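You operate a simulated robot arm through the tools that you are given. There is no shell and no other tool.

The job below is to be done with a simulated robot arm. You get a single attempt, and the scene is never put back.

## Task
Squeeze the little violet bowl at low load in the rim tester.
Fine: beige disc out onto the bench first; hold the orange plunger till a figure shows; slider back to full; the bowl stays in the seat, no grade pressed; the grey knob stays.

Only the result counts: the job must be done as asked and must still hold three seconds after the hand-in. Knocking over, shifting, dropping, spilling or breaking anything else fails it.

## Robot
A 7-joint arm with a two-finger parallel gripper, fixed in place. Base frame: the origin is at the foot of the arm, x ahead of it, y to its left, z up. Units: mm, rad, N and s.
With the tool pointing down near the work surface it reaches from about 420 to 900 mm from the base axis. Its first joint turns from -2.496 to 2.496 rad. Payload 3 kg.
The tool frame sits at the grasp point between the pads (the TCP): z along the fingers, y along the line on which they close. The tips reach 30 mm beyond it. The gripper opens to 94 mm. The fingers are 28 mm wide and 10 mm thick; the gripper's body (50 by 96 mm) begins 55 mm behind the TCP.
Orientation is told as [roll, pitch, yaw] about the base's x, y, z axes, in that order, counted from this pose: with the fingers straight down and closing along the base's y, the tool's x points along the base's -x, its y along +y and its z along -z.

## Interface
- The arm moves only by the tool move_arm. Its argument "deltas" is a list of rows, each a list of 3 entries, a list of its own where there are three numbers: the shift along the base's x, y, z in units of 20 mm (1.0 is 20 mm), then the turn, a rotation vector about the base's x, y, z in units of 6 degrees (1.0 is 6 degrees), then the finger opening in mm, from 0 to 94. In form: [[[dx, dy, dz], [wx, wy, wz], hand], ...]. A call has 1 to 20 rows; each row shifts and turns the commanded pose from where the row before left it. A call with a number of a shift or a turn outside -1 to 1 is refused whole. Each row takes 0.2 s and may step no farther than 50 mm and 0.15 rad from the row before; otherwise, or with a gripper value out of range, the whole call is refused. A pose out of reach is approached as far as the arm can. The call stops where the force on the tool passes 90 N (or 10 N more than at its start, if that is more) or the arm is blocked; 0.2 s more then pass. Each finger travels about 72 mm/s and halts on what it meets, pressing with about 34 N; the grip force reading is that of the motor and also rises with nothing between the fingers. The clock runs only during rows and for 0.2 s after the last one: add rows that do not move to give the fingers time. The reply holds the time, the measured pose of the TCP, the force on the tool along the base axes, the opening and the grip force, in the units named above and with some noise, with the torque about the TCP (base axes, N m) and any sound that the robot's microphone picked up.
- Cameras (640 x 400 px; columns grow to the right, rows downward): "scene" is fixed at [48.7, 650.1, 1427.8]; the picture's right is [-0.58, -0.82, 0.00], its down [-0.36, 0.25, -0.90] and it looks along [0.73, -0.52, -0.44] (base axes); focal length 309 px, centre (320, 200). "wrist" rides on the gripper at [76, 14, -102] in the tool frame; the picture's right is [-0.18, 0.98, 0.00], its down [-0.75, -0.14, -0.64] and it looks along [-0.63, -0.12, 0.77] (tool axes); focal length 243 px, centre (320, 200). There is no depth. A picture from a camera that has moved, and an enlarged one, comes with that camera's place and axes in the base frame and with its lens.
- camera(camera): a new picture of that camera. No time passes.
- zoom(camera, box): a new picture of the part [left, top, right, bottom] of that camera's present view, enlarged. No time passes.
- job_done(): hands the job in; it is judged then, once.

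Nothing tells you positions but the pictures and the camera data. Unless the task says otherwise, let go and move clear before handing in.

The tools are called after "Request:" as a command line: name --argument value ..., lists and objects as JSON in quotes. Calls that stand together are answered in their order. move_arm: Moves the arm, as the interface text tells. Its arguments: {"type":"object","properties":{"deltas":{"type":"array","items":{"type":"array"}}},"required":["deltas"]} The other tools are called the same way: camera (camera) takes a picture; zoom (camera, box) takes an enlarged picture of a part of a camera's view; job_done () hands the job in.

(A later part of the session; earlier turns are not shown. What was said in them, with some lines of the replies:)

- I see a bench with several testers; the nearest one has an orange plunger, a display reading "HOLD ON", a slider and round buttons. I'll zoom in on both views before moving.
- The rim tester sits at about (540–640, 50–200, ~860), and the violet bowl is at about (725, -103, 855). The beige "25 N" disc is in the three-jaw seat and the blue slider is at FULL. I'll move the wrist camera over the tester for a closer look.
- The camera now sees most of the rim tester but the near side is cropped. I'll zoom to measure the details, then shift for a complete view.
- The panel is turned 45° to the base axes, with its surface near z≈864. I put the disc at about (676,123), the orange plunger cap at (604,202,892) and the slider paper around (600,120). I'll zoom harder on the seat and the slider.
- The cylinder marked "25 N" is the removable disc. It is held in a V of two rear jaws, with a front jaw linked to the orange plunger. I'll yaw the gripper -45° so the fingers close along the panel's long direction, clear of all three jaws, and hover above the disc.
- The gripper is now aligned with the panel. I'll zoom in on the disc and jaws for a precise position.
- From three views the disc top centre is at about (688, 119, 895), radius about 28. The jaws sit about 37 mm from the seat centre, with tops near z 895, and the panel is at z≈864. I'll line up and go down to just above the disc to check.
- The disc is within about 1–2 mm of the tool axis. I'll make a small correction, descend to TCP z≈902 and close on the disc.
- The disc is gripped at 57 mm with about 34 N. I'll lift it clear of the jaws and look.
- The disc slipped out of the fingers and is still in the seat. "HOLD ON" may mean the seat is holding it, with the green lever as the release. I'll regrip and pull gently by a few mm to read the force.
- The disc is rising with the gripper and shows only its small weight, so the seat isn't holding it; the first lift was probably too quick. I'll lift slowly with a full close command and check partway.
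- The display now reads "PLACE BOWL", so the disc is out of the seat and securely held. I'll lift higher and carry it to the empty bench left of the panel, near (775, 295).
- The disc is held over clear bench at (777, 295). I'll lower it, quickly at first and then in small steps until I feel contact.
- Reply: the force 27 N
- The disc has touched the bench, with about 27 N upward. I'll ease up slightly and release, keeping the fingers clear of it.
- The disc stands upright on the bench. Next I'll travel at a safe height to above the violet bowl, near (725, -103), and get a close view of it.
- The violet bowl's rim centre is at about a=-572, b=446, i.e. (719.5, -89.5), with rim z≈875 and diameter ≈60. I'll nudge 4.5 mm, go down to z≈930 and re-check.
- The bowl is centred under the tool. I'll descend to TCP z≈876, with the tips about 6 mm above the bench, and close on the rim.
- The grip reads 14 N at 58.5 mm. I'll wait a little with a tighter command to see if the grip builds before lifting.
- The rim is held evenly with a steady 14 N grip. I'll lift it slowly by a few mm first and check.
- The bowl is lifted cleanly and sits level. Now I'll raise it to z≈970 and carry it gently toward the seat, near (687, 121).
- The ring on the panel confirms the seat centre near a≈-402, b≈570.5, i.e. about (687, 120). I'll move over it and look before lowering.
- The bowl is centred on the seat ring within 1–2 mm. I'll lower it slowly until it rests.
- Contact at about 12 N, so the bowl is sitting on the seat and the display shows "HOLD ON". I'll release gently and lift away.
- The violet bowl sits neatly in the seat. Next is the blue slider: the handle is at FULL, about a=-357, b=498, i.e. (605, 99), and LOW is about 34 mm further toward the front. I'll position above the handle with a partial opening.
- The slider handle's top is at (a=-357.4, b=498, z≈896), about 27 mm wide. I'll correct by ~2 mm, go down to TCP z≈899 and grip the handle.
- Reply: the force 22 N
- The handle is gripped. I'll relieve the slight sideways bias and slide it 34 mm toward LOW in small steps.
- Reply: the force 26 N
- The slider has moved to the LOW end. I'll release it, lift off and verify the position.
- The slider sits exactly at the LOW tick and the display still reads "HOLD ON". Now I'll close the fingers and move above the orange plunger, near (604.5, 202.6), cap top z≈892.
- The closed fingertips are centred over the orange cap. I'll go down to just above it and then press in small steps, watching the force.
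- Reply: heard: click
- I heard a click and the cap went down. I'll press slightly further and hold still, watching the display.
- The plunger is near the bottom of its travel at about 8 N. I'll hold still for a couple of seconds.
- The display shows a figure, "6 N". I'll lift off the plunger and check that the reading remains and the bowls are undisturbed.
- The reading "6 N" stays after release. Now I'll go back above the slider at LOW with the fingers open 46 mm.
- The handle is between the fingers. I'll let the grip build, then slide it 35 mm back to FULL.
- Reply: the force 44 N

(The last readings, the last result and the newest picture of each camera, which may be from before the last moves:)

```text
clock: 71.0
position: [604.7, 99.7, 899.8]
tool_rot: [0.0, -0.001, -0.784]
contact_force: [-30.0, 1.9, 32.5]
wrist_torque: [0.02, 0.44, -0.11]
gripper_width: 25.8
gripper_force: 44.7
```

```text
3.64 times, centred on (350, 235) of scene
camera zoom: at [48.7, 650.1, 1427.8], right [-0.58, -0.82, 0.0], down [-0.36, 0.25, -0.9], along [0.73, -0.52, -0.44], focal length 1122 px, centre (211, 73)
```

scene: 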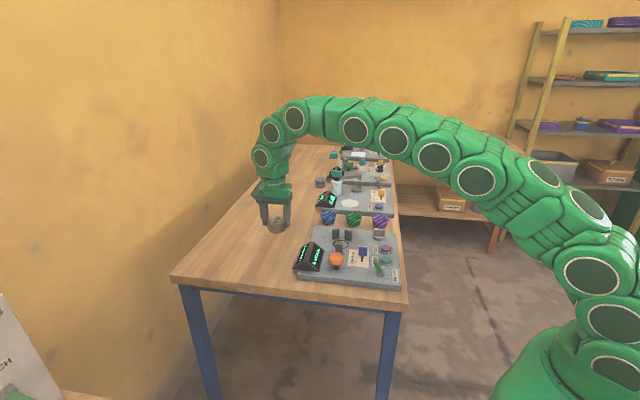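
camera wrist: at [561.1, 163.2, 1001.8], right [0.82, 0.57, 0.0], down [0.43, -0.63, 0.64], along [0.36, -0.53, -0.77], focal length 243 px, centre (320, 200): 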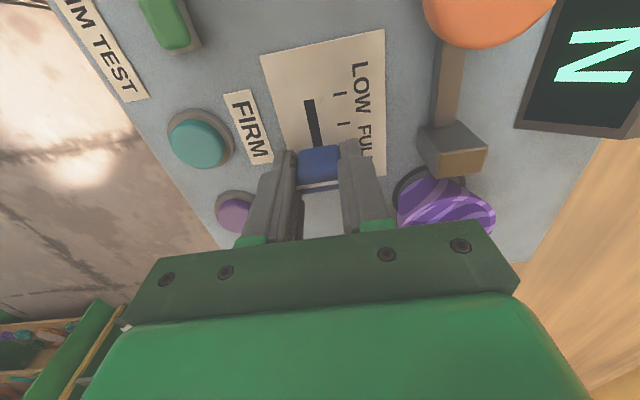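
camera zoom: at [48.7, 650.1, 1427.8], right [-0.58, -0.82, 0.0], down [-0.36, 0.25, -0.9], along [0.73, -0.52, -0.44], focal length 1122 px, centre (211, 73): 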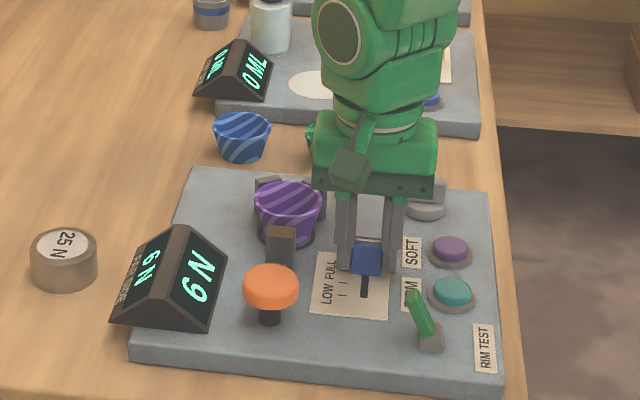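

The slider is back against its FULL end stop and "6 N" is still shown. I'll release and lift straight up.

Request:
move_arm --deltas '[[[0, 0, 0], [0, 0, 0], 30], [[0, 0, 0], [0, 0, 0], 40], [[0, 0, 0], [0, 0, 0], 46], [[0, 0, 0], [0, 0, 0], 46], [[0, 0, 0.4], [0, 0, 0], 46], [[0, 0, 0.8], [0, 0, 0], 46], [[0, 0, 1], [0, 0, 0], 46], [[0, 0, 1], [0, 0, 0], 46], [[0, 0, 1], [0, 0, 0], 46], [[0, 0, 1], [0, 0, 0], 46], [[0, 0, 0], [0, 0, 0], 46]]'

Request:
camera --camera "wrist"

Request:
zoom --camera "wrist" --box '[220, 20, 420, 180]'

Request:
zoom --camera "scene" --box '[290, 180, 410, 290]'

```text
clock: 73.4
position: [604.9, 98.4, 1004.4]
tool_rot: [0.0, -0.001, -0.786]
contact_force: [0.3, -0.6, -0.3]
wrist_torque: [0.0, -0.01, -0.03]
gripper_width: 46.1
gripper_force: 0.3
```

```text
taken
camera wrist: at [560.9, 162.3, 1106.2], right [0.82, 0.57, 0.0], down [0.43, -0.63, 0.64], along [0.36, -0.53, -0.77], focal length 243 px, centre (320, 200)
```

wrist: 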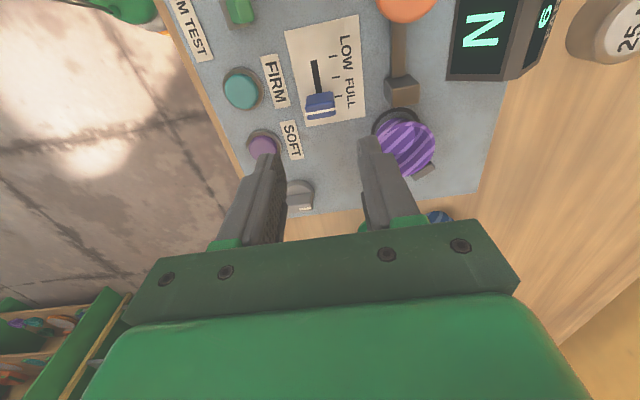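

```text
2.50 times, centred on (320, 100) of wrist
camera zoom: at [560.9, 162.3, 1106.2], right [0.82, 0.57, 0.0], down [0.43, -0.63, 0.64], along [0.36, -0.53, -0.77], focal length 606 px, centre (320, 450)
```

zoom: 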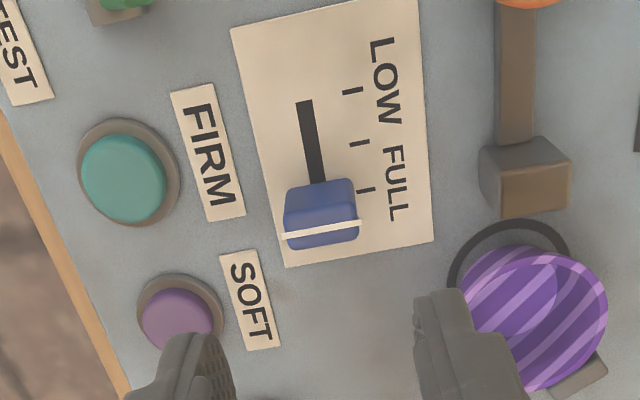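

```text
3.64 times, centred on (350, 235) of scene
camera zoom: at [48.7, 650.1, 1427.8], right [-0.58, -0.82, 0.0], down [-0.36, 0.25, -0.9], along [0.73, -0.52, -0.44], focal length 1122 px, centre (211, 73)
```

zoom: 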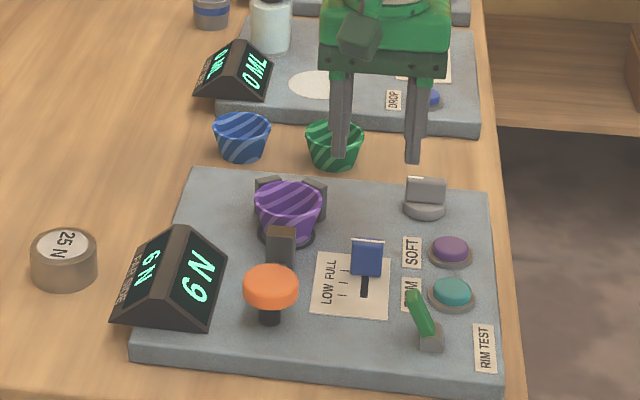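

The slider is exactly back at FULL, the violet bowl is centred in the seat, "6 N" is displayed, and the knob and grade buttons are untouched. I'll raise the arm clear and take a last look.

Request:
move_arm --deltas '[[[0, 0, 1], [0, 0, 0], 60], [[0, 0, 1], [0, 0, 0], 60], [[0, 0, 1], [0, 0, 0], 60], [[0, 0, 1], [0, 0, 0], 60], [[0, 0, 1], [0, 0, 0], 60], [[0, 0, 0], [0, 0, 0], 60], [[0, 0, 0], [0, 0, 0], 60]]'

Request:
camera --camera "scene"

Request:
zoom --camera "scene" --box '[280, 180, 420, 300]'

Request:
camera --camera "wrist"

```text
clock: 75.0
position: [603.9, 99.5, 1103.7]
tool_rot: [0.001, 0.001, -0.786]
contact_force: [-0.8, 0.4, 0.0]
wrist_torque: [0.0, -0.02, -0.02]
gripper_width: 60.0
gripper_force: 0.1
```

```text
taken
```

scene: 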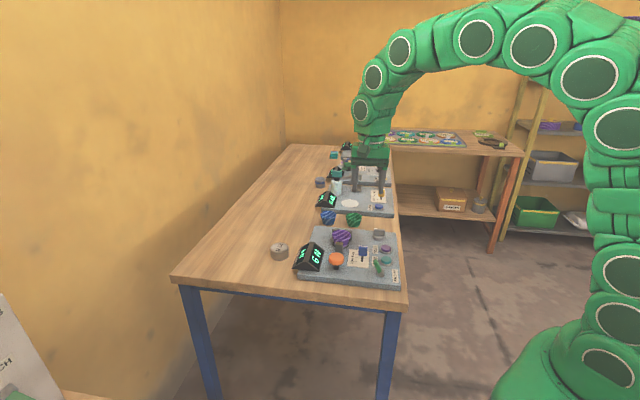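

```text
3.33 times, centred on (350, 240) of scene
camera zoom: at [48.7, 650.1, 1427.8], right [-0.58, -0.82, 0.0], down [-0.36, 0.25, -0.9], along [0.73, -0.52, -0.44], focal length 1029 px, centre (220, 67)
```

zoom: 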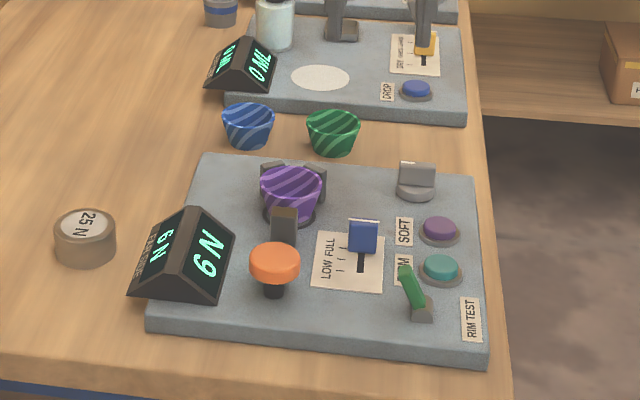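

```text
taken
camera wrist: at [560.2, 163.3, 1205.0], right [0.82, 0.57, 0.0], down [0.43, -0.63, 0.64], along [0.36, -0.53, -0.77], focal length 243 px, centre (320, 200)
```

wrist: 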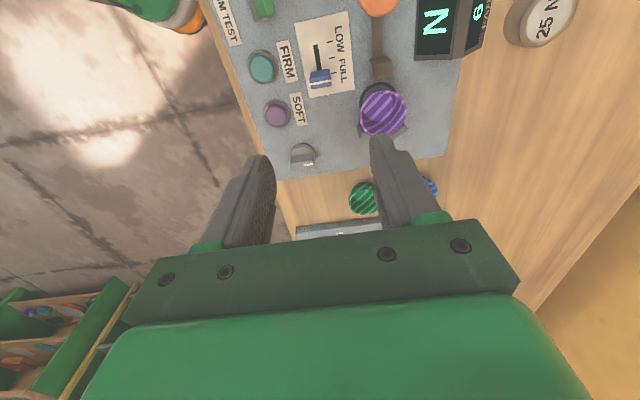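

The disc is on the bench and the violet bowl is in the seat with "6 N" on the display. The slider is back at FULL, the knob and other bowls are where they were, and the arm is clear, so I'm handing in.

Request:
job_done

```text
The job is handed in.
```

The violet bowl was squeezed at low load, and the rim tester showed **6 N**. I've handed the job in; no verdict has come back yet.

- **Disc:** the beige "25 N" disc came out first and is standing upright on the bench, left of the tester. It slipped out of the fingers on the first lift and stayed in the seat; the second, slower lift held.
- **Squeeze:** with the slider at LOW, I held the orange plunger down until the figure appeared. It stayed on the display after release.
- **Slider:** it is back at FULL, against its end stop.
- **Left as asked:** the violet bowl is still in the seat, I pressed neither FIRM nor SOFT, and I didn't touch the grey knob. I didn't touch the green lever or the other bowls either.

The gripper is empty and raised clear of the bench.
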